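You operate a simulated robot arm through the tools that you are given. There is no shell and no other tool.

Carry out the task below with a simulated two-armed robot. There is one attempt and no reset: what you move stays moved.

## Task
Book the hire case back in and lock it in the locker that the till screen names.
Fine: press RETURN, scan it once, put the key in the key box and shut the lid. Set down upright: what you pick out.

It is judged by the outcome, as a careful person would: the job done as asked, and still so three seconds after it is handed in. It fails if anything else is knocked over, pushed out of place, dropped, spilled or broken. Lids that push on must go on centred and level and be pressed home; caps that screw on are set level and turned clockwise until they are tight.

## Robot
Two 7-joint arms with fingered hands on one trunk, on a base that moves. Base frame: it is fixed to the floor where the robot stands at the start and does not move with it; the origin is under the middle of the robot, x ahead of it, y to its left, z up; the surface under the hand at the start is at about z = 1000. Lengths are in mm, angles in degrees, forces in N, time in s.
The left shoulder is at the start at [43, 152, 1174], the right one opposite. With the tool pointing down near the work surface each hand reaches from about 420 to 800 mm from the robot's upright axis, wherever it stands, measured 20 degrees to its own side. Places, roughly: bottom left lock dial [300, 3900, 600]; bottom left locker door [200, 4200, 800]; bottom left locker inside [600, 4000, 600]; bottom middle lock dial [300, 3600, 600]; bottom middle locker door [400, 3700, 800]; bottom right lock dial [300, 3300, 600]; bottom right locker door [400, 3300, 800]; cash button [400, 0, 1000]; clear button [400, -100, 1000]; key box inside [500, 2700, 1100]; key box lid [600, 2700, 1200]; refund button [500, 0, 1000]; rent button [500, 0, 1000]; return button [500, -100, 1000]; top left lock dial [300, 3900, 1100]; top left locker door [400, 4000, 1300]. Payload 3.8 kg a hand.
The TCP of each hand is the grasp point between the finger pads, 30 mm short of the fingertips. In the tool frame z runs along the fingers and y along their closing line. The gripper opens to 104 mm; its body begins 35 mm behind the TCP. The gripper is a hand of 5 fingers: y runs from the thumb to the fingers, the wrist lies at [-15, -104, -178] in the tool frame, and closing takes about 1.5 s.
Orientation is that of the tool frame in the base frame, as [roll, pitch, yaw] about the fixed x, y, z axes, in that order (R = Rz(yaw) Ry(pitch) Rx(roll)). With the fingers straight down and the wrist toward the robot, the tool's x, y and z point along [0, 1, 0], [1, 0, 0] and [0, 0, -1] of the base frame.

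## Interface
- The arms move only by the tool servo_tool. It takes "left_commands", "right_commands" or both (then of equal length, played together; a hand with none holds still); each is one flat list of numbers, 6 for each row, row after row: the shift along the base's x, y, z in cm, then the turn, a rotation vector about the base's x, y, z in degrees. In form: [tx, ty, tz, wx, wy, wz, tx, ty, tz, wx, wy, wz, ...]. A call has 1 to 20 rows; each row shifts and turns the commanded pose from where the row before left it. "left_jaw" and "right_jaw" are, for a hand that has rows, the gripper command, from -1 (shut) to 1 (fully open), values between in proportion, set as the call begins (left out, the last holds). A row lasts 0.2 s, in which the tool goes at most 50 mm and 8.6 degrees; a call with a longer step from one row to the next is refused whole, and so is a gripper value outside its range. A pose out of reach is approached as far as the arm can. The call stops where the force on the tool passes 90 N (or 10 N more than at its start, if that is more) or the arm is blocked; 0.2 s more then pass. The fingers move at their own pace (about 72 mm/s each) and stop on an object; they squeeze with about 25 N. The grip force told is the motor's: it shows also when the fingers shut on nothing. Time passes only in rows, and 0.2 s behind the last, so rows that do not move let the fingers close. The reply holds the time, the measured pose of the TCP, the force on the tool along the base axes, the opening and the grip force, in the units named above and with some noise, with the torque about the TCP (base axes, N m) and any sound that the robot's microphone picked up.
- Cameras (640 x 400 px; columns grow to the right, rows downward): "scene" is now at [145.6, 17, 1352.6]; the picture's right is [0.19, -0.98, -0.02], its down [-0.32, -0.04, -0.95] and it looks along [0.93, 0.19, -0.32] (base axes); focal length 225 px, centre (320, 200). "left" rides on the left gripper at [-80, -78, -141] in its tool frame; the picture's right is [-0.78, -0.30, 0.56], its down [0.53, -0.78, 0.33] and it looks along [0.33, 0.56, 0.76] (tool axes); focal length 247 px, centre (320, 200). "right" rides on the right gripper at [80, -78, -141] in its tool frame; the picture's right is [-0.78, 0.30, -0.56], its down [-0.53, -0.78, 0.33] and it looks along [-0.33, 0.56, 0.76] (tool axes); focal length 247 px, centre (320, 200). There is no depth. A picture from a camera that has moved, and an enlarged one, comes with that camera's place and axes in the base frame and with its lens.
- camera(camera): a new picture of that camera. The clock stands still meanwhile.
- raise_lower(by): moves the trunk up (or, below 0, down) by that many mm; the arms and the scene camera ride with it, the base frame stays. It gives what a move gives, with no picture.
- base_move(legs): drives the robot by 1 to 6 legs, each [ahead, left, turn to the left] in mm, mm and degrees, along the robot's own axes; the way and the turn of a leg run together, so that a leg with both is an arc; at most 1500 mm and 180 degrees a leg. The arms and the cameras ride along, it lands a little off, and it stops where it bumps. It gives what a move gives.
- move_fingers(index, middle, ring, little, thumb_bend, thumb_turn, hand): sets how far each is bent, from 0 (flat) to 1 (curled in); at 0.3 the hand is open as for a grip, at 0.7 the pads meet at the TCP. One left out holds its place. A second passes; each finger stops where it meets its share of the squeeze, and holds until it gets a number again. A gripper value or a shape takes the hand back. It gives what a move gives, with no picture; readings hold the bend of each and the force on index, middle, ring, little, thumb and palm. thumb_turn goes from beside the hand (0) to across from the fingers (1), as for a grip.
- grasp_type(shape, hand): the hand has 5 fingers and takes this shape, open, in about a second: jaw (thumb against the fingers, like two jaws); tri (thumb and two fingers); tip (a fingertip pinch); poke (one finger out to press); point (the index stretched); flat (the hand flat); cup (the hand cupped); fist (a fist). The gripper value then closes the fingers along that shape, each until it touches; the sizes above hold for jaw. It gives what a move gives, with no picture.
- aim_head(pan, tilt): turns the head with the scene camera to pan (to the left, within 80 degrees either way) and tilt (down, from -29 to 69), counted from straight ahead of the robot (the tilt from the chest, where the trunk bows). It gives what a move gives.
- inspect(camera, box): a new picture of the part [left, top, right, bottom] of that camera's present view, enlarged. The clock stands still meanwhile.
- sign_off(): hands the job in; it is judged then, once.

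Nothing tells you exact positions but the pictures and the camera data. Unless the task says otherwise, let go and move clear before handing in.

The tools are called after ">>>" as a command line: name --argument value ..., lists and objects as JSON in quotes. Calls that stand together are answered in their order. servo_tool: Moves the arms, as the interface text tells. Its arguments: {"type":"object","properties":{"left_commands":{"type":"array"},"left_jaw":{"type":"number"},"right_commands":{"type":"array"},"right_jaw":{"type":"number"}},"required":[]} The other tools are called the same way: raise_lower (by) moves the trunk up or down; grasp_type (shape, hand) gives the hand a shape; move_fingers (index, middle, ring, little, thumb_bend, thumb_turn, hand) moves the fingers one by one; base_move (legs) drives the base; aim_head (pan, tilt) turns the head that bears the scene camera; camera (camera) takes a picture; inspect (camera, box) takes an enlarged picture of a part of a camera's view; sign_off () hands the job in.

At the start:

```text
time: 0.0
left_tcp_pos: [363.4, 345.4, 1307.8]
left_ee_rot: [-180.0, 0.0, 90.0]
left_force: [0.3, 0.1, 0.4]
left_wrist_torque: [0.0, -0.02, 0.03]
left_width: 103.6
left_grip_force: 0.1
left_shape: jaw
left_bend: [0.3, 0.3, 0.3, 0.3, 0.3, 0.98]
left_finger forces: [0.2, 0.1, 0.0, 0.0, 0.1, 0.1]
right_tcp_pos: [502.0, -84.5, 1321.5]
right_ee_rot: [-179.9, 0.0, 90.0]
right_force: [0.1, 0.3, 0.4]
right_wrist_torque: [0.0, -0.02, 0.0]
right_width: 103.5
right_grip_force: 0.0
right_shape: jaw
right_bend: [0.3, 0.3, 0.3, 0.3, 0.3, 0.98]
right_finger forces: [0.1, 0.1, 0.0, 0.0, 0.0, 0.1]
trunk travel left (down, up): [-250.0, 206.0]
robot x, y, heading: [0.5, 0.0, 0.0]
head pan, tilt (commanded): [11.1, 12.3]
```

scene: 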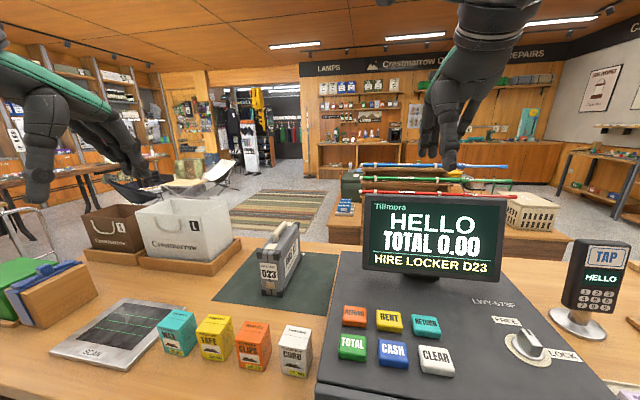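
right: 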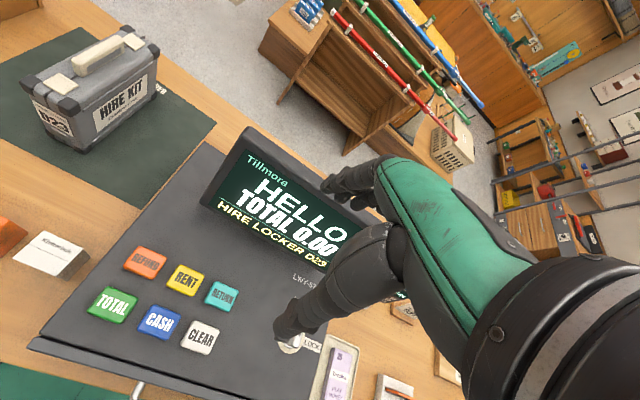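
left: 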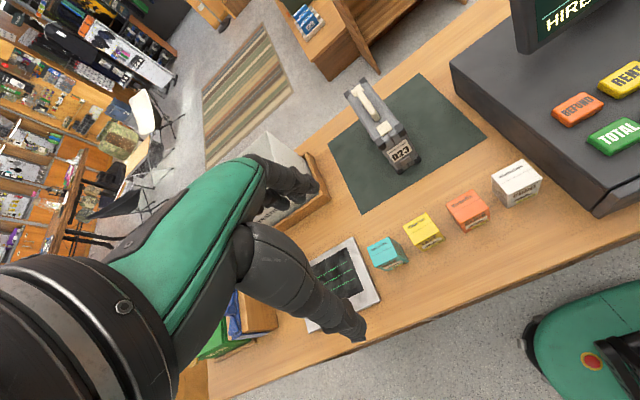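

The till screen shows "HELLO, TOTAL 0.00, HIRE LOCKER D23", and the grey hire case with a D23 tag stands on the green mat. I'll look closer at the till, the case and the scanner before moving.

>>> inspect --camera "scene" --box '[200, 180, 520, 380]'

>>> inspect --camera "right" --box '[0, 0, 240, 150]'

>>> inspect --camera "left" --box '[280, 60, 480, 185]'

>>> inspect --camera "scene" --box '[0, 180, 320, 380]'

```text
2.00 times, centred on (360, 280) of scene
camera zoom: at [145.6, 17.0, 1352.6], right [0.19, -0.98, -0.02], down [-0.32, -0.04, -0.95], along [0.93, 0.19, -0.32], focal length 450 px, centre (240, 40)
```

zoom: 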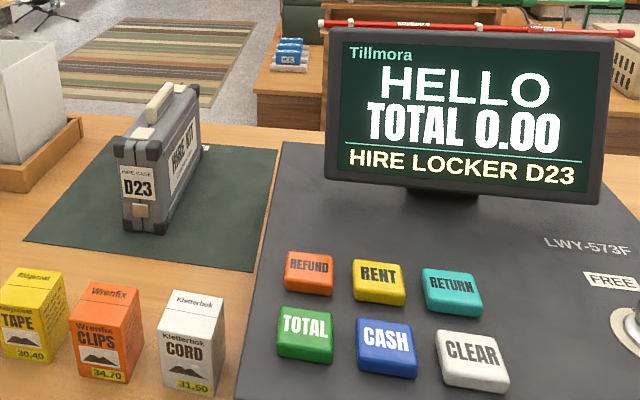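

```text
2.67 times, centred on (120, 75) of right
camera zoom: at [425.2, -2.8, 1462.1], right [0.3, -0.78, 0.56], down [-0.78, -0.53, -0.33], along [0.56, -0.33, -0.76], focal length 659 px, centre (853, 533)
```

zoom: 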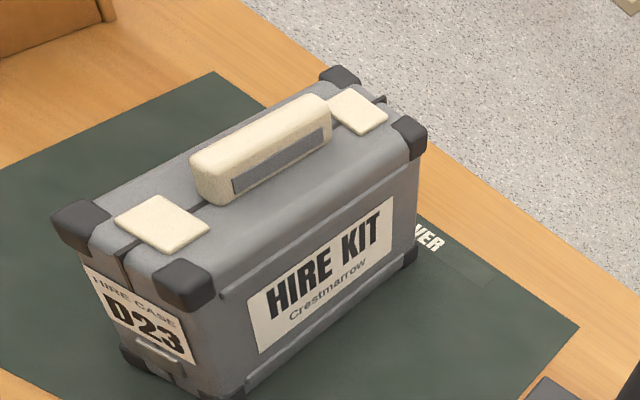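

```text
3.20 times, centred on (380, 122) of left
camera zoom: at [287.3, 265.7, 1449.9], right [-0.3, -0.78, -0.56], down [-0.78, 0.53, -0.33], along [0.56, 0.33, -0.76], focal length 790 px, centre (128, 448)
```

zoom: 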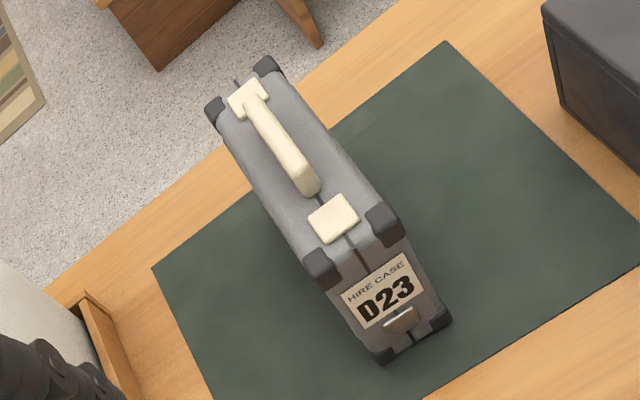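

```text
2.00 times, centred on (160, 280) of scene
camera zoom: at [145.6, 17.0, 1352.6], right [0.19, -0.98, -0.02], down [-0.32, -0.04, -0.95], along [0.93, 0.19, -0.32], focal length 450 px, centre (640, 40)
```

zoom: 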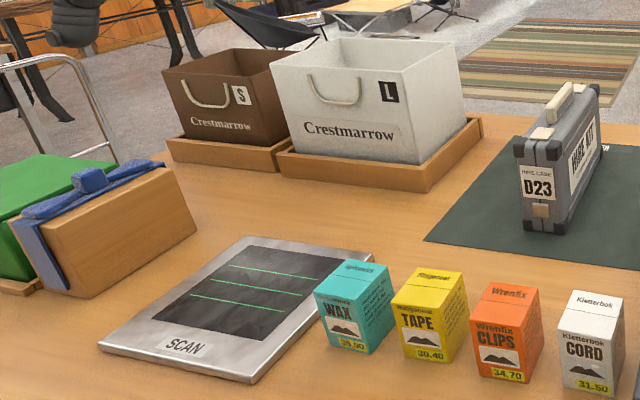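

The till buttons are clear: RETURN is the teal one at the right of the far row. Before moving I want to see the lockers and key box to my left, so I'll pan the head.

>>> aim_head --pan 75 --tilt 10

>>> camera --camera "scene"

>>> inspect --camera "scene" --box '[220, 100, 480, 262]'

```text
time: 1.3
left_tcp_pos: [364.5, 346.1, 1308.1]
left_ee_rot: [-179.9, 0.1, 90.1]
left_force: [0.2, 1.2, -0.2]
left_wrist_torque: [0.0, 0.0, 0.01]
left_width: 103.5
left_grip_force: 0.1
left_shape: jaw
left_bend: [0.3, 0.3, 0.3, 0.3, 0.3, 0.98]
left_finger forces: [0.0, 0.0, 0.0, 0.1, 0.0, 0.1]
right_tcp_pos: [501.4, -84.3, 1320.9]
right_ee_rot: [-180.0, 0.0, 90.0]
right_force: [0.5, 0.1, 0.8]
right_wrist_torque: [-0.02, 0.01, 0.01]
right_width: 103.7
right_grip_force: 0.1
right_shape: jaw
right_bend: [0.3, 0.3, 0.3, 0.3, 0.3, 0.98]
right_finger forces: [0.0, 0.0, 0.0, 0.0, 0.0, 0.0]
trunk travel left (down, up): [-250.0, 206.0]
robot x, y, heading: [0.8, 2.5, 0.0]
head pan, tilt (commanded): [75.0, 10.0]
```

```text
taken
camera scene: at [79.0, 88.9, 1363.9], right [0.96, -0.26, -0.11], down [-0.16, -0.17, -0.97], along [0.23, 0.95, -0.2], focal length 225 px, centre (320, 200)
```

scene: 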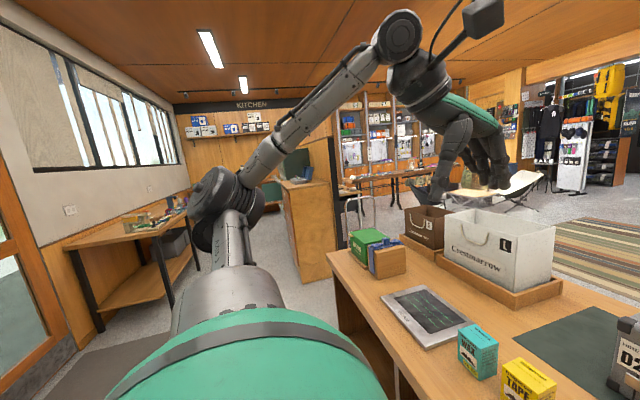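

```text
2.46 times, centred on (350, 181) of scene
camera zoom: at [79.0, 88.9, 1363.9], right [0.96, -0.26, -0.11], down [-0.16, -0.17, -0.97], along [0.23, 0.95, -0.2], focal length 554 px, centre (246, 247)
```

zoom: 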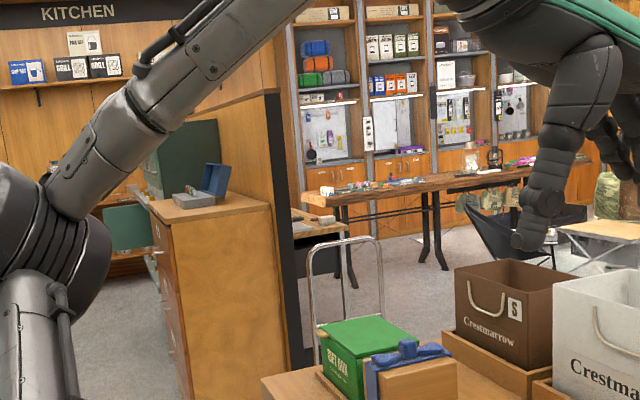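

The key box (blue lid, open) sits on a wooden cabinet with the green lockers beyond it. First comes the RETURN button, which I triangulate at about [480, -97, 1012]; I'll shape the right hand to poke and see where the fingertip is.

>>> grasp_type --hand "right" --shape "poke"

>>> aim_head --pan 0 --tilt 20

>>> camera --camera "right"

>>> camera --camera "scene"

```text
time: 2.2
left_tcp_pos: [364.9, 346.6, 1308.3]
left_ee_rot: [-180.0, 0.0, 90.0]
left_force: [0.4, 0.5, -0.3]
left_wrist_torque: [-0.03, -0.01, -0.02]
left_width: 103.8
left_grip_force: 0.1
left_shape: jaw
left_bend: [0.3, 0.3, 0.3, 0.3, 0.3, 0.98]
left_finger forces: [0.0, 0.0, 0.0, 0.0, 0.0, 0.0]
right_tcp_pos: [501.8, -83.8, 1321.1]
right_ee_rot: [-179.9, 0.0, 90.0]
right_force: [-0.5, -0.3, -0.3]
right_wrist_torque: [0.01, 0.0, -0.01]
right_width: 0.0
right_grip_force: 0.1
right_shape: poke
right_bend: [0.7, 0.7, 0.99, 0.99, 1.0, 1.0]
right_finger forces: [0.0, 0.0, 0.0, 0.0, 0.1, 0.0]
trunk travel left (down, up): [-250.0, 206.0]
robot x, y, heading: [1.2, -1.0, 0.1]
head pan, tilt (commanded): [75.0, 10.0]
```

```text
time: 3.7
left_tcp_pos: [365.0, 345.0, 1308.2]
left_ee_rot: [-180.0, -0.1, 90.1]
left_force: [0.2, -0.2, 0.0]
left_wrist_torque: [-0.02, 0.02, 0.01]
left_width: 103.6
left_grip_force: 0.1
left_shape: jaw
left_bend: [0.3, 0.3, 0.3, 0.3, 0.3, 0.98]
left_finger forces: [0.0, 0.1, 0.0, 0.1, 0.1, 0.1]
right_tcp_pos: [501.7, -83.9, 1320.3]
right_ee_rot: [180.0, 0.0, 90.0]
right_force: [-0.4, 0.3, -0.3]
right_wrist_torque: [0.02, 0.0, 0.03]
right_width: 0.0
right_grip_force: 0.0
right_shape: poke
right_bend: [0.7, 0.7, 0.99, 0.99, 1.0, 1.0]
right_finger forces: [0.0, 0.0, 0.0, 0.0, 0.0, 0.0]
trunk travel left (down, up): [-250.0, 206.0]
robot x, y, heading: [1.7, -0.3, -0.1]
head pan, tilt (commanded): [0.0, 20.0]
```

```text
taken
camera right: at [425.2, -2.8, 1462.1], right [0.3, -0.78, 0.56], down [-0.78, -0.53, -0.33], along [0.56, -0.33, -0.76], focal length 247 px, centre (320, 200)
```

right: 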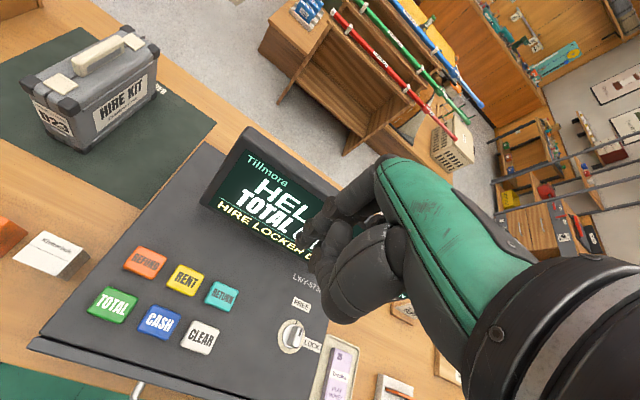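

```text
taken
camera scene: at [145.8, -0.9, 1339.9], right [0.0, -1.0, 0.0], down [-0.45, 0.0, -0.9], along [0.9, 0.0, -0.45], focal length 225 px, centre (320, 200)
```

scene: 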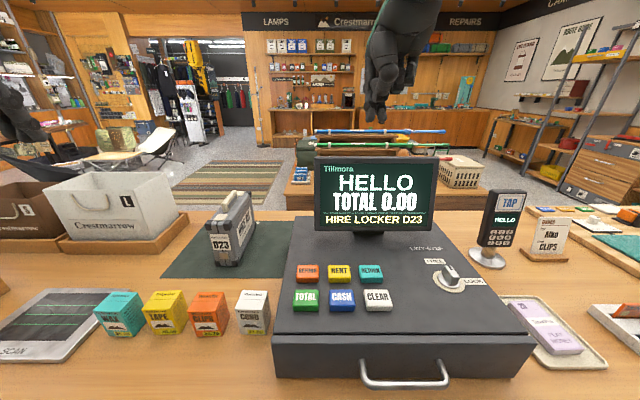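

The finger in poke shape seems to end about 30 mm under the TCP. I'll zoom in to confirm the tip before pressing.

>>> inspect --camera "scene" --box '[330, 20, 490, 120]'

>>> inspect --camera "scene" --box '[280, 240, 440, 340]'

>>> inspect --camera "right" --box '[100, 200, 340, 350]'

```text
4.00 times, centred on (410, 70) of scene
camera zoom: at [145.8, -0.9, 1339.9], right [0.0, -1.0, 0.0], down [-0.45, 0.0, -0.9], along [0.9, 0.0, -0.45], focal length 900 px, centre (-40, 720)
```

zoom: 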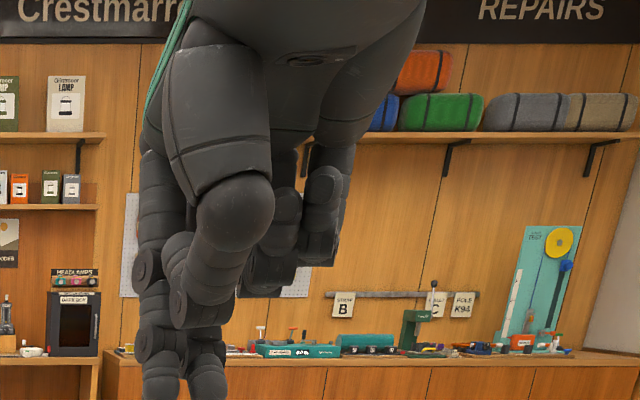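

```text
4.00 times, centred on (360, 290) of scene
camera zoom: at [145.8, -0.9, 1339.9], right [0.0, -1.0, 0.0], down [-0.45, 0.0, -0.9], along [0.9, 0.0, -0.45], focal length 900 px, centre (160, -160)
```

zoom: 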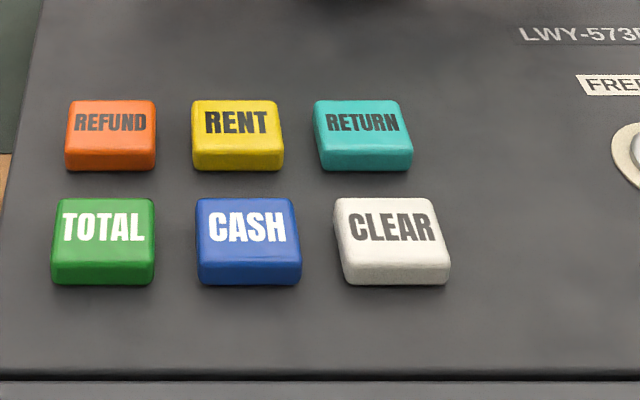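

```text
2.67 times, centred on (220, 275) of right
camera zoom: at [425.2, -2.8, 1462.1], right [0.3, -0.78, 0.56], down [-0.78, -0.53, -0.33], along [0.56, -0.33, -0.76], focal length 659 px, centre (587, 0)
```

zoom: 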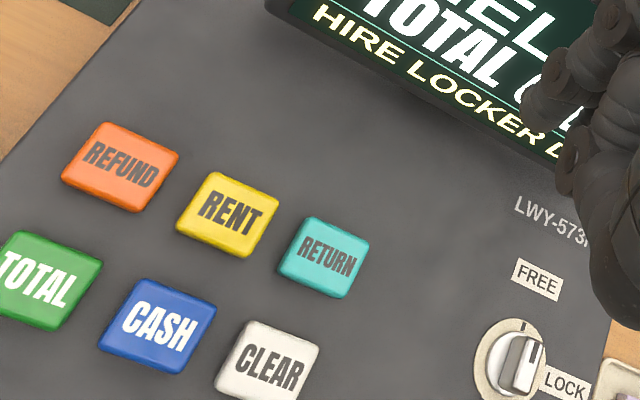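

Two fingers point down in this shape, so I'll curl the middle finger in to leave the index alone, then look again.

>>> move_fingers --hand "right" --middle 1.0

>>> aim_head --pan 0 --tilt 10

>>> inspect --camera "scene" --box '[300, 60, 460, 160]'

>>> inspect --camera "right" --box '[200, 150, 440, 300]'

```text
time: 4.7
left_tcp_pos: [364.3, 344.7, 1307.8]
left_ee_rot: [180.0, 0.0, 90.0]
left_force: [0.5, -0.7, -0.3]
left_wrist_torque: [0.01, -0.04, 0.0]
left_width: 103.5
left_grip_force: 0.1
left_shape: jaw
left_bend: [0.3, 0.3, 0.3, 0.3, 0.3, 0.98]
left_finger forces: [0.0, 0.0, 0.1, 0.1, 0.0, 0.1]
right_tcp_pos: [502.9, -83.5, 1320.7]
right_ee_rot: [180.0, 0.0, 90.0]
right_force: [-0.1, 0.0, 0.2]
right_wrist_torque: [-0.02, -0.03, -0.02]
right_width: 29.9
right_grip_force: 0.1
right_shape: fingers
right_bend: [0.7, 1.0, 0.99, 0.99, 1.0, 1.0]
right_finger forces: [0.0, 0.0, 0.0, 0.0, 0.0, 0.1]
trunk travel left (down, up): [-250.0, 206.0]
robot x, y, heading: [0.6, -1.6, 0.1]
head pan, tilt (commanded): [0.0, 20.0]
```

```text
time: 5.4
left_tcp_pos: [364.9, 346.1, 1307.1]
left_ee_rot: [180.0, 0.0, 90.0]
left_force: [-0.2, -0.4, 0.4]
left_wrist_torque: [0.02, -0.02, -0.03]
left_width: 103.7
left_grip_force: 0.1
left_shape: jaw
left_bend: [0.3, 0.3, 0.3, 0.3, 0.3, 0.98]
left_finger forces: [0.0, 0.0, 0.0, 0.0, 0.0, 0.0]
right_tcp_pos: [501.5, -83.8, 1322.2]
right_ee_rot: [180.0, 0.0, 89.9]
right_force: [-0.2, -0.4, -0.2]
right_wrist_torque: [0.01, 0.0, 0.02]
right_width: 30.2
right_grip_force: 0.1
right_shape: fingers
right_bend: [0.7, 1.0, 0.99, 0.99, 1.0, 1.0]
right_finger forces: [0.1, 0.1, 0.1, 0.1, 0.1, 0.1]
trunk travel left (down, up): [-250.0, 206.0]
robot x, y, heading: [-0.9, 2.9, 0.1]
head pan, tilt (commanded): [0.0, 10.0]
```

```text
4.00 times, centred on (380, 110) of scene
camera zoom: at [147.4, -0.9, 1356.1], right [0.0, -1.0, 0.0], down [-0.28, 0.0, -0.96], along [0.96, 0.0, -0.28], focal length 900 px, centre (80, 560)
```

zoom: 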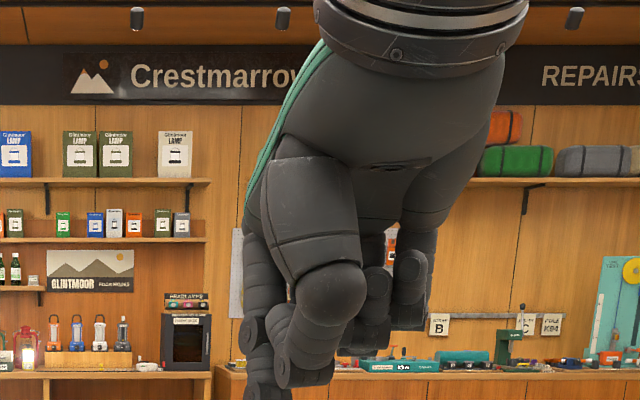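

```text
2.67 times, centred on (320, 225) of right
camera zoom: at [425.2, -2.8, 1462.1], right [0.3, -0.78, 0.56], down [-0.78, -0.53, -0.33], along [0.56, -0.33, -0.76], focal length 659 px, centre (320, 133)
```

zoom: 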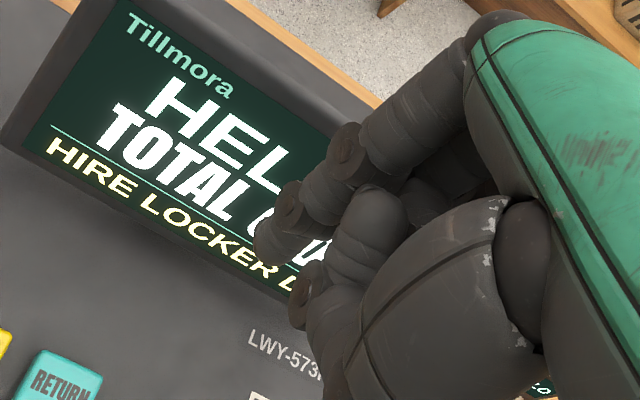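

The index fingertip sits about 30 mm below and ~7 mm to the left of the TCP. I'll move over RETURN and come down to just above it, then check.

>>> servo_tool --right_commands '[-2.15, -1.97, 0, 0, 0, 0, 0, 0, -4, 0, 0, 0, 0, 0, -4, 0, 0, 0, 0, 0, -4, 0, 0, 0, 0, 0, -4, 0, 0, 0, 0, 0, -4, 0, 0, 0, 0, 0, -4, 0, 0, 0, 0, 0, 0, 0, 0, 0]'

>>> aim_head --pan -12 --tilt 30

>>> inspect --camera "scene" --box '[220, 100, 420, 225]'

>>> camera --camera "right"

```text
time: 7.2
left_tcp_pos: [363.0, 346.6, 1308.9]
left_ee_rot: [-180.0, 0.0, 89.9]
left_force: [0.2, -0.1, -0.2]
left_wrist_torque: [-0.02, 0.01, 0.01]
left_width: 103.5
left_grip_force: 0.0
left_shape: jaw
left_bend: [0.3, 0.3, 0.3, 0.3, 0.3, 0.98]
left_finger forces: [0.1, 0.1, 0.0, 0.1, 0.0, 0.0]
right_tcp_pos: [480.7, -104.7, 1080.1]
right_ee_rot: [179.9, 0.0, 90.0]
right_force: [0.9, -0.3, -0.6]
right_wrist_torque: [0.03, -0.03, 0.02]
right_width: 29.7
right_grip_force: 0.1
right_shape: fingers
right_bend: [0.7, 1.0, 0.99, 0.99, 1.0, 1.0]
right_finger forces: [0.0, 0.0, 0.1, 0.0, 0.1, 0.1]
trunk travel left (down, up): [-250.0, 206.0]
robot x, y, heading: [0.5, 0.1, 0.0]
head pan, tilt (commanded): [0.0, 10.0]
```

```text
time: 8.1
left_tcp_pos: [364.6, 344.2, 1308.7]
left_ee_rot: [-180.0, 0.0, 90.0]
left_force: [0.5, -0.1, 0.3]
left_wrist_torque: [-0.01, 0.01, 0.03]
left_width: 103.7
left_grip_force: 0.0
left_shape: jaw
left_bend: [0.3, 0.3, 0.3, 0.3, 0.3, 0.98]
left_finger forces: [0.1, 0.0, 0.1, 0.1, 0.1, 0.1]
right_tcp_pos: [481.0, -104.5, 1080.4]
right_ee_rot: [179.9, -0.1, 90.0]
right_force: [-0.4, 0.2, -0.3]
right_wrist_torque: [-0.01, 0.01, -0.01]
right_width: 29.7
right_grip_force: 0.1
right_shape: fingers
right_bend: [0.7, 1.0, 0.99, 0.99, 1.0, 1.0]
right_finger forces: [0.1, 0.0, 0.0, 0.0, 0.0, 0.0]
trunk travel left (down, up): [-250.0, 206.0]
robot x, y, heading: [-1.9, -1.1, 0.2]
head pan, tilt (commanded): [-12.0, 30.0]
```

```text
3.20 times, centred on (320, 162) of scene
camera zoom: at [139.3, -19.7, 1324.5], right [-0.21, -0.98, 0.02], down [-0.58, 0.1, -0.81], along [0.79, -0.18, -0.59], focal length 720 px, centre (320, 320)
```

zoom: 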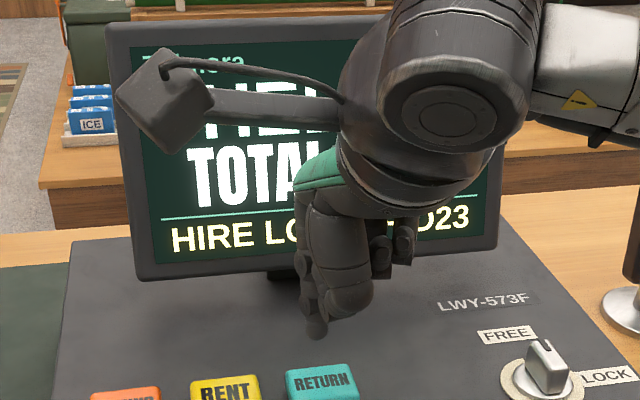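

```text
taken
camera right: at [403.1, -23.2, 1222.0], right [0.3, -0.78, 0.56], down [-0.78, -0.53, -0.33], along [0.56, -0.33, -0.76], focal length 247 px, centre (320, 200)
```

right: 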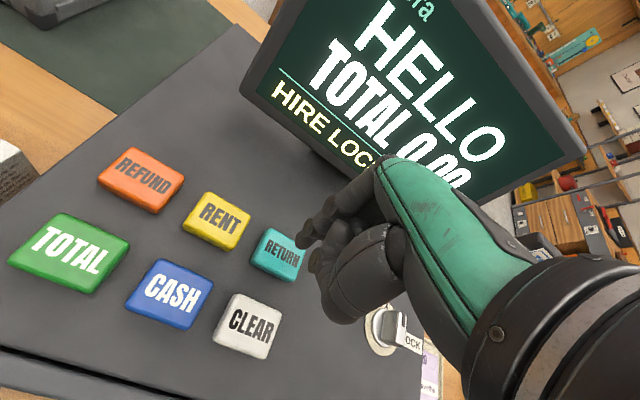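

The fingertip lines up with RETURN within a few millimetres. I'll lower to it and feel for contact in small steps.

>>> servo_tool --right_commands '[-0.2, -0.2, -2.0, 0, 0, 0, 0, 0, -1.2, 0, 0, 0, 0, 0, 0, 0, 0, 0]'

>>> inspect --camera "scene" --box '[220, 140, 420, 265]'

>>> inspect --camera "right" --box '[180, 180, 380, 305]'

```text
time: 8.9
left_tcp_pos: [364.1, 346.5, 1307.5]
left_ee_rot: [179.9, -0.1, 90.0]
left_force: [0.5, 0.3, 0.6]
left_wrist_torque: [-0.02, 0.01, -0.02]
left_width: 103.5
left_grip_force: 0.1
left_shape: jaw
left_bend: [0.3, 0.3, 0.3, 0.3, 0.3, 0.98]
left_finger forces: [0.1, 0.0, 0.0, 0.1, 0.0, 0.1]
right_tcp_pos: [479.7, -106.2, 1048.7]
right_ee_rot: [180.0, 0.0, 90.0]
right_force: [1.0, 0.1, 1.4]
right_wrist_torque: [0.0, -0.01, 0.0]
right_width: 29.9
right_grip_force: 0.0
right_shape: fingers
right_bend: [0.7, 1.0, 0.99, 0.99, 1.0, 1.0]
right_finger forces: [0.0, 0.1, 0.0, 0.0, 0.0, 0.0]
trunk travel left (down, up): [-250.0, 206.0]
robot x, y, heading: [-3.9, 3.1, -0.1]
head pan, tilt (commanded): [-12.0, 30.0]
```

```text
3.20 times, centred on (320, 202) of scene
camera zoom: at [139.2, -19.6, 1324.5], right [-0.21, -0.98, 0.02], down [-0.58, 0.1, -0.81], along [0.79, -0.18, -0.59], focal length 720 px, centre (320, 192)
```

zoom: 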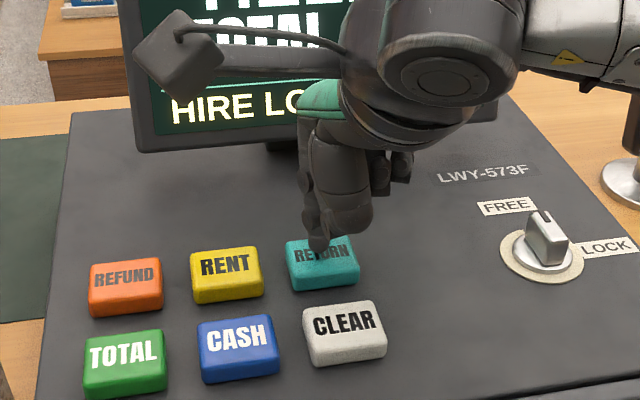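

```text
3.20 times, centred on (280, 242) of right
camera zoom: at [401.5, -24.8, 1189.7], right [0.3, -0.78, 0.56], down [-0.78, -0.53, -0.33], along [0.56, -0.33, -0.76], focal length 790 px, centre (448, 64)
```

zoom: 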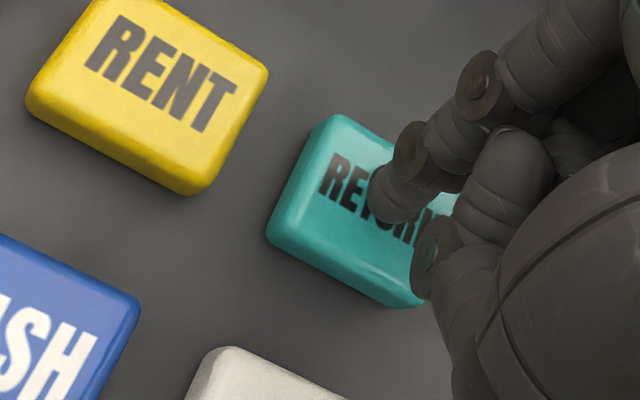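

The tip is centred over RETURN. Now a slow press.

>>> servo_tool --right_commands '[0, 0, -0.4, 0, 0, 0, 0, 0, -0.3, 0, 0, 0, 0, 0, -0.3, 0, 0, 0]'

>>> inspect --camera "scene" --box '[220, 100, 420, 225]'

```text
time: 9.7
left_tcp_pos: [363.9, 345.0, 1308.3]
left_ee_rot: [-180.0, 0.0, 90.0]
left_force: [0.4, 0.4, 0.6]
left_wrist_torque: [-0.02, 0.0, 0.01]
left_width: 103.6
left_grip_force: 0.0
left_shape: jaw
left_bend: [0.3, 0.3, 0.3, 0.3, 0.3, 0.98]
left_finger forces: [0.0, 0.0, 0.0, 0.0, 0.0, 0.0]
right_tcp_pos: [479.6, -106.4, 1040.5]
right_ee_rot: [179.7, -0.2, 90.0]
right_force: [2.3, -1.1, 9.9]
right_wrist_torque: [0.05, -0.14, -0.04]
right_width: 29.5
right_grip_force: 4.8
right_shape: fingers
right_bend: [0.7, 1.0, 0.99, 0.99, 1.0, 1.0]
right_finger forces: [9.9, 0.1, 0.0, 0.0, 0.1, 0.0]
trunk travel left (down, up): [-250.0, 206.0]
robot x, y, heading: [-1.9, 0.7, -0.0]
head pan, tilt (commanded): [-12.0, 30.0]
heard: click
```

```text
3.20 times, centred on (320, 162) of scene
camera zoom: at [138.7, -19.7, 1324.7], right [-0.21, -0.98, 0.02], down [-0.58, 0.1, -0.81], along [0.79, -0.18, -0.59], focal length 720 px, centre (320, 320)
```

zoom: 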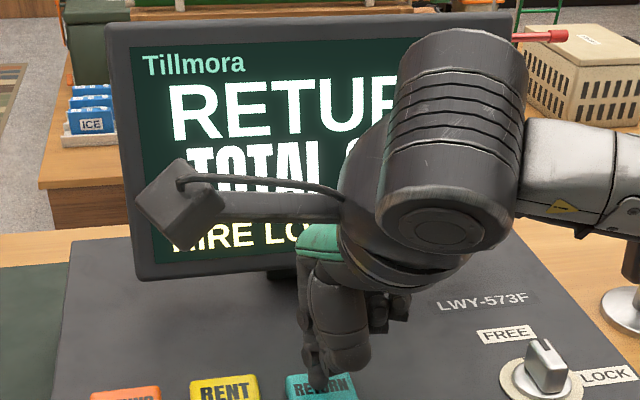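

A click was heard and the screen now reads RETURN. I'll raise the right hand clear and look at the screen in full.

>>> servo_tool --right_commands '[0, 0, 2, 0, 0, 0, 0, 0, 4, 0, 0, 0, 0, 0, 4.5, 0, 0, 0, 0, 0, 4.5, 0, 0, 0, 0, 0, 4.5, 0, 0, 0, 0, 0, 4.5, 0, 0, 0, 0, 0, 0, 0, 0, 0]'

>>> aim_head --pan 5 --tilt 22

>>> camera --camera "scene"

>>> inspect --camera "scene" --box '[300, 140, 500, 265]'

```text
time: 11.3
left_tcp_pos: [364.6, 345.1, 1308.3]
left_ee_rot: [179.9, 0.0, 90.0]
left_force: [-0.2, -0.8, 0.4]
left_wrist_torque: [0.0, -0.01, 0.0]
left_width: 103.4
left_grip_force: 0.1
left_shape: jaw
left_bend: [0.3, 0.3, 0.3, 0.3, 0.3, 0.98]
left_finger forces: [0.0, 0.0, 0.0, 0.1, 0.0, 0.1]
right_tcp_pos: [479.4, -104.6, 1280.1]
right_ee_rot: [-179.9, 0.0, 90.0]
right_force: [-0.5, -0.9, -0.1]
right_wrist_torque: [-0.01, 0.01, -0.02]
right_width: 29.8
right_grip_force: 0.2
right_shape: fingers
right_bend: [0.7, 1.0, 0.99, 0.99, 1.0, 1.0]
right_finger forces: [0.1, 0.0, 0.0, 0.2, 0.1, 0.1]
trunk travel left (down, up): [-250.0, 206.0]
robot x, y, heading: [1.1, -3.2, 0.1]
head pan, tilt (commanded): [-12.0, 30.0]
```

```text
time: 12.1
left_tcp_pos: [365.2, 346.0, 1308.3]
left_ee_rot: [-179.9, -0.1, 90.0]
left_force: [-0.8, 0.9, 0.6]
left_wrist_torque: [0.01, 0.0, -0.02]
left_width: 103.5
left_grip_force: 0.0
left_shape: jaw
left_bend: [0.3, 0.3, 0.3, 0.3, 0.3, 0.98]
left_finger forces: [0.0, 0.0, 0.1, 0.1, 0.0, 0.1]
right_tcp_pos: [479.2, -106.7, 1279.4]
right_ee_rot: [180.0, 0.0, 90.0]
right_force: [-1.0, 0.2, -1.4]
right_wrist_torque: [0.02, 0.0, -0.04]
right_width: 29.8
right_grip_force: 0.0
right_shape: fingers
right_bend: [0.7, 1.0, 0.99, 0.99, 1.0, 1.0]
right_finger forces: [0.1, 0.1, 0.0, 0.0, 0.1, 0.0]
trunk travel left (down, up): [-250.0, 206.0]
robot x, y, heading: [-0.8, 1.9, 0.0]
head pan, tilt (commanded): [5.0, 22.0]
```

```text
taken
camera scene: at [144.8, 7.1, 1336.7], right [0.09, -1.0, -0.01], down [-0.48, -0.03, -0.88], along [0.88, 0.08, -0.48], focal length 225 px, centre (320, 200)
```

scene: 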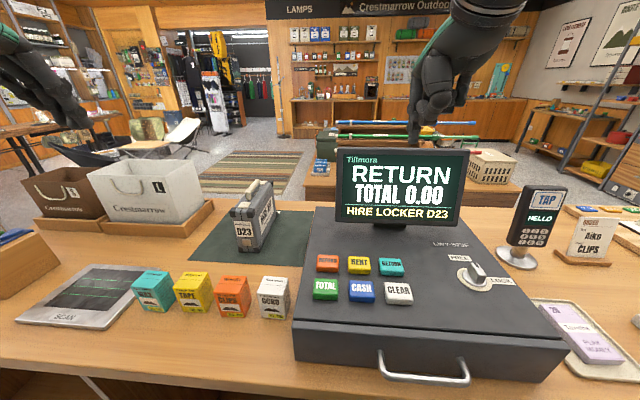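

```text
3.20 times, centred on (400, 202) of scene
camera zoom: at [144.8, 7.1, 1336.7], right [0.09, -1.0, -0.01], down [-0.48, -0.03, -0.88], along [0.88, 0.08, -0.48], focal length 720 px, centre (64, 192)
```

zoom: 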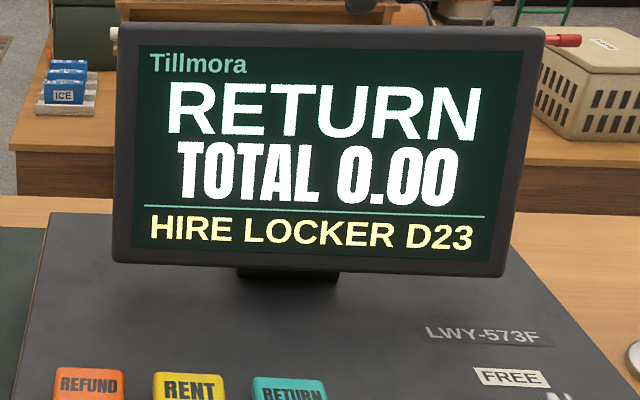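

The screen shows RETURN with locker D23. I now estimate the case at x 625–808, y 222–280, z 897–1041, and the scanner around [450, 557, 905]. I haven't seen a barcode yet, so I'll drive left to view the case's other side.

>>> base_move --legs '[[0, 500, 0]]'

>>> aim_head --pan -15 --tilt 25

>>> camera --camera "scene"

>>> inspect --camera "scene" --box '[320, 130, 480, 230]'

>>> camera --camera "right"

```text
time: 15.0
left_tcp_pos: [362.2, 851.7, 1308.1]
left_ee_rot: [180.0, 0.0, 90.1]
left_force: [0.2, 0.2, -0.3]
left_wrist_torque: [0.0, -0.01, -0.04]
left_width: 103.7
left_grip_force: 0.0
left_shape: jaw
left_bend: [0.3, 0.3, 0.3, 0.3, 0.3, 0.98]
left_finger forces: [0.1, 0.0, 0.0, 0.0, 0.0, 0.1]
right_tcp_pos: [478.2, 400.6, 1278.1]
right_ee_rot: [179.9, -0.1, 90.2]
right_force: [-0.1, 0.1, -0.1]
right_wrist_torque: [0.04, 0.02, 0.01]
right_width: 29.7
right_grip_force: 0.0
right_shape: fingers
right_bend: [0.7, 1.0, 0.99, 0.99, 1.0, 1.0]
right_finger forces: [0.0, 0.0, 0.1, 0.0, 0.0, 0.0]
trunk travel left (down, up): [-250.0, 206.0]
robot x, y, heading: [1.4, 504.7, 0.0]
head pan, tilt (commanded): [5.0, 22.0]
```

```text
time: 15.9
left_tcp_pos: [362.4, 852.1, 1307.4]
left_ee_rot: [-180.0, 0.0, 90.2]
left_force: [-0.4, 0.6, 0.7]
left_wrist_torque: [0.03, 0.0, -0.01]
left_width: 103.7
left_grip_force: 0.1
left_shape: jaw
left_bend: [0.3, 0.3, 0.3, 0.3, 0.3, 0.98]
left_finger forces: [0.0, 0.0, 0.0, 0.0, 0.0, 0.0]
right_tcp_pos: [478.8, 401.8, 1279.2]
right_ee_rot: [180.0, 0.0, 90.3]
right_force: [-0.2, -0.2, 0.0]
right_wrist_torque: [0.03, 0.01, 0.01]
right_width: 30.0
right_grip_force: 0.1
right_shape: fingers
right_bend: [0.7, 1.0, 0.99, 0.99, 1.0, 1.0]
right_finger forces: [0.0, 0.1, 0.1, 0.0, 0.0, 0.1]
trunk travel left (down, up): [-250.0, 206.0]
robot x, y, heading: [-2.5, 505.5, 0.4]
head pan, tilt (commanded): [-15.0, 25.0]
```

```text
taken
camera scene: at [140.0, 481.1, 1332.4], right [-0.25, -0.97, 0.03], down [-0.51, 0.11, -0.85], along [0.82, -0.23, -0.52], focal length 225 px, centre (320, 200)
```

scene: 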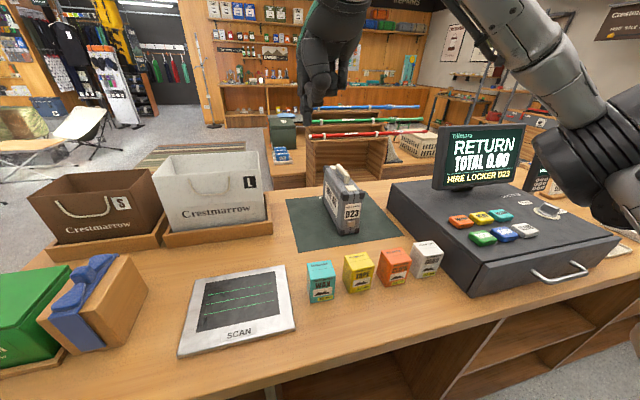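

```text
4.00 times, centred on (400, 180) of scene
camera zoom: at [140.0, 481.1, 1332.4], right [-0.25, -0.97, 0.03], down [-0.51, 0.11, -0.85], along [0.82, -0.23, -0.52], focal length 900 px, centre (0, 280)
```

zoom: 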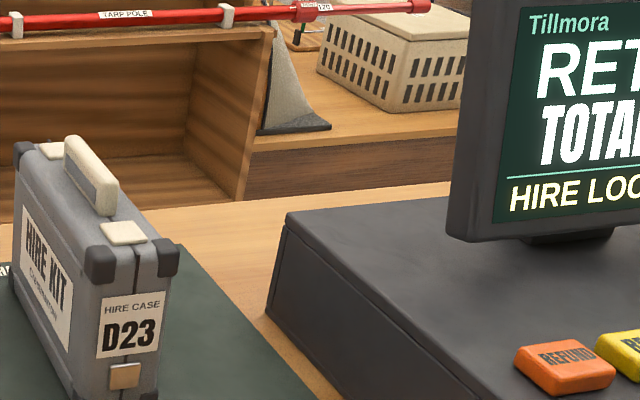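

```text
taken
camera right: at [400.7, 482.2, 1420.0], right [0.3, -0.78, 0.56], down [-0.78, -0.54, -0.33], along [0.56, -0.33, -0.76], focal length 247 px, centre (320, 200)
```

right: 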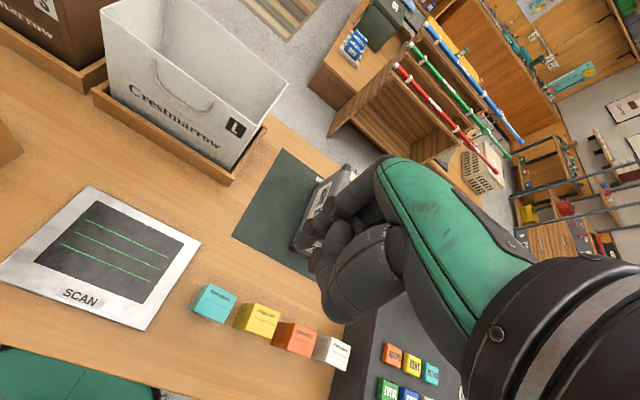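

Both broad sides carry a HIRE KIT label. I'll zoom on the D23 end, then look at the far end and think where the barcode is.

>>> inspect --camera "scene" --box '[310, 155, 390, 245]'

>>> inspect --camera "scene" --box '[160, 240, 320, 360]'

>>> inspect --camera "scene" --box '[0, 230, 160, 330]'

```text
4.44 times, centred on (350, 200) of scene
camera zoom: at [140.0, 481.1, 1332.4], right [-0.25, -0.97, 0.03], down [-0.51, 0.11, -0.85], along [0.82, -0.23, -0.52], focal length 1000 px, centre (187, 200)
```

zoom: 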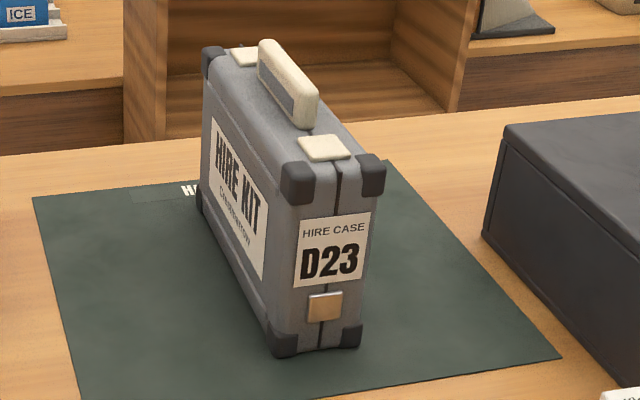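

```text
3.33 times, centred on (240, 300) of scene
camera zoom: at [140.0, 481.1, 1332.4], right [-0.25, -0.97, 0.03], down [-0.51, 0.11, -0.85], along [0.82, -0.23, -0.52], focal length 750 px, centre (587, -133)
```

zoom: 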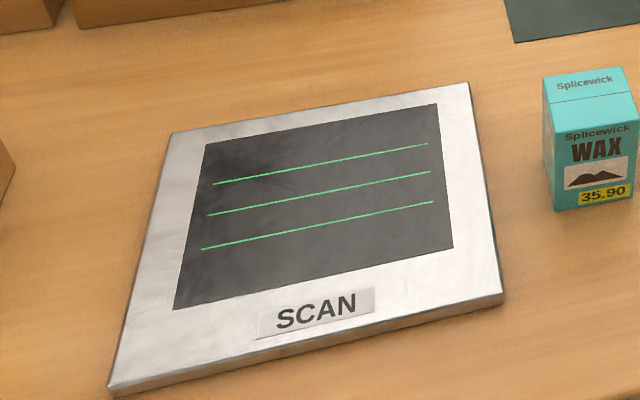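

```text
4.00 times, centred on (80, 280) of scene
camera zoom: at [140.0, 481.1, 1332.4], right [-0.25, -0.97, 0.03], down [-0.51, 0.11, -0.85], along [0.82, -0.23, -0.52], focal length 900 px, centre (1280, -120)
```

zoom: 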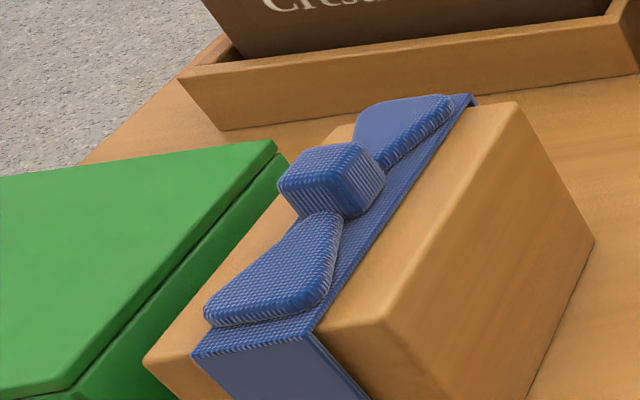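

No barcode is visible on the top, sides or near end, so it's most likely underneath, and the case can pass upright over the scanner. Before gripping it I'll go and look at the key box and lockers so that I choose a grip that suits the locker.

>>> base_move --legs '[[-250, 0, 0], [0, 1400, 0], [0, 1100, 0]]'

>>> aim_head --pan 40 --tilt 25

>>> camera --camera "scene"

```text
time: 29.5
left_tcp_pos: [94.7, 3353.1, 1308.7]
left_ee_rot: [180.0, 0.0, 90.0]
left_force: [-0.3, 0.0, 0.2]
left_wrist_torque: [0.02, 0.0, -0.01]
left_width: 103.8
left_grip_force: 0.1
left_shape: jaw
left_bend: [0.3, 0.3, 0.3, 0.3, 0.3, 0.98]
left_finger forces: [0.0, 0.0, 0.0, 0.0, 0.0, 0.0]
right_tcp_pos: [210.4, 2901.0, 1279.2]
right_ee_rot: [-179.9, -0.1, 90.2]
right_force: [0.1, 0.7, 0.2]
right_wrist_torque: [0.02, 0.01, 0.0]
right_width: 29.6
right_grip_force: 0.1
right_shape: fingers
right_bend: [0.7, 1.0, 0.99, 0.99, 1.0, 1.0]
right_finger forces: [0.0, 0.0, 0.0, 0.0, 0.0, 0.1]
trunk travel left (down, up): [-250.0, 206.0]
robot x, y, heading: [-268.5, 3007.4, 0.2]
head pan, tilt (commanded): [-15.0, 25.0]
```

```text
time: 30.8
left_tcp_pos: [94.9, 3354.4, 1308.5]
left_ee_rot: [-180.0, 0.0, 90.1]
left_force: [1.0, 0.0, 0.2]
left_wrist_torque: [-0.01, 0.0, 0.0]
left_width: 103.7
left_grip_force: 0.0
left_shape: jaw
left_bend: [0.3, 0.3, 0.3, 0.3, 0.3, 0.98]
left_finger forces: [0.0, 0.1, 0.1, 0.0, 0.0, 0.0]
right_tcp_pos: [210.9, 2903.3, 1279.1]
right_ee_rot: [180.0, 0.0, 90.2]
right_force: [-0.1, -0.3, -0.3]
right_wrist_torque: [-0.03, 0.01, -0.01]
right_width: 29.6
right_grip_force: 0.1
right_shape: fingers
right_bend: [0.7, 1.0, 0.99, 0.99, 1.0, 1.0]
right_finger forces: [0.1, 0.0, 0.0, 0.1, 0.1, 0.1]
trunk travel left (down, up): [-250.0, 206.0]
robot x, y, heading: [-271.0, 3007.9, -0.2]
head pan, tilt (commanded): [40.0, 25.0]
```

```text
taken
camera scene: at [-146.8, 3066.0, 1334.4], right [0.64, -0.77, -0.07], down [-0.42, -0.27, -0.86], along [0.64, 0.58, -0.5], focal length 225 px, centre (320, 200)
```

scene: 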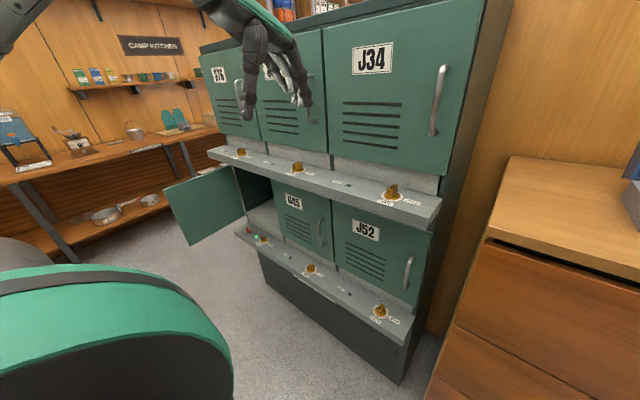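

Six green lockers: top row includes J34, bottom row includes J52 and another, and the bottom-left door stands open. I'll move further along to see into it and read the labels.

>>> base_move --legs '[[-150, 800, 0]]'

>>> aim_head --pan 10 --tilt 35

>>> camera --camera "scene"

>>> inspect --camera "scene" --box '[200, 100, 440, 250]'

```text
time: 35.1
left_tcp_pos: [-59.8, 4156.4, 1308.3]
left_ee_rot: [180.0, 0.0, 90.4]
left_force: [-0.3, 0.3, -0.7]
left_wrist_torque: [-0.02, 0.02, 0.04]
left_width: 103.6
left_grip_force: 0.1
left_shape: jaw
left_bend: [0.3, 0.3, 0.3, 0.3, 0.3, 0.98]
left_finger forces: [0.1, 0.1, 0.0, 0.0, 0.0, 0.1]
right_tcp_pos: [57.6, 3705.4, 1279.2]
right_ee_rot: [-180.0, 0.0, 90.3]
right_force: [0.4, 0.2, -0.2]
right_wrist_torque: [-0.03, 0.0, 0.03]
right_width: 30.1
right_grip_force: 0.0
right_shape: fingers
right_bend: [0.7, 1.0, 0.99, 0.99, 1.0, 1.0]
right_finger forces: [0.0, 0.2, 0.0, 0.0, 0.0, 0.0]
trunk travel left (down, up): [-250.0, 206.0]
robot x, y, heading: [-421.9, 3810.7, 0.4]
head pan, tilt (commanded): [40.0, 25.0]
```

```text
time: 36.1
left_tcp_pos: [-59.5, 4156.4, 1308.2]
left_ee_rot: [180.0, 0.0, 90.4]
left_force: [-0.3, 0.5, 0.1]
left_wrist_torque: [0.02, 0.02, -0.01]
left_width: 103.8
left_grip_force: 0.0
left_shape: jaw
left_bend: [0.3, 0.3, 0.3, 0.3, 0.3, 0.98]
left_finger forces: [0.0, 0.1, 0.0, 0.0, 0.1, 0.0]
right_tcp_pos: [58.0, 3705.8, 1278.4]
right_ee_rot: [179.9, -0.1, 90.3]
right_force: [0.2, -0.1, -0.1]
right_wrist_torque: [-0.01, -0.01, -0.02]
right_width: 29.8
right_grip_force: 0.3
right_shape: fingers
right_bend: [0.7, 1.0, 0.99, 0.99, 1.0, 1.0]
right_finger forces: [0.0, 0.0, 0.0, 0.1, 0.0, 0.0]
trunk travel left (down, up): [-250.0, 206.0]
robot x, y, heading: [-417.8, 3809.0, 0.3]
head pan, tilt (commanded): [10.0, 35.0]
```

```text
taken
camera scene: at [-284.9, 3823.3, 1317.0], right [0.18, -0.98, -0.02], down [-0.65, -0.1, -0.75], along [0.74, 0.15, -0.66], focal length 225 px, centre (320, 200)
```

scene: 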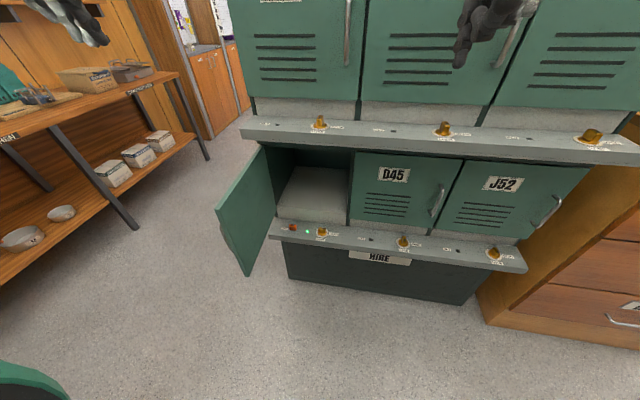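

```text
2.67 times, centred on (320, 175) of scene
camera zoom: at [-284.9, 3823.3, 1317.0], right [0.18, -0.98, -0.02], down [-0.65, -0.1, -0.75], along [0.74, 0.15, -0.66], focal length 600 px, centre (320, 267)
```

zoom: 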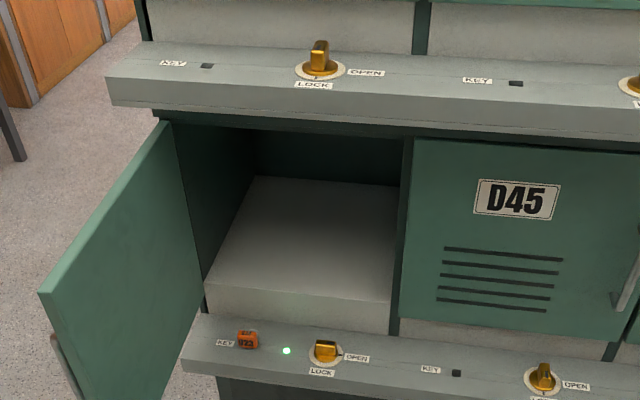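

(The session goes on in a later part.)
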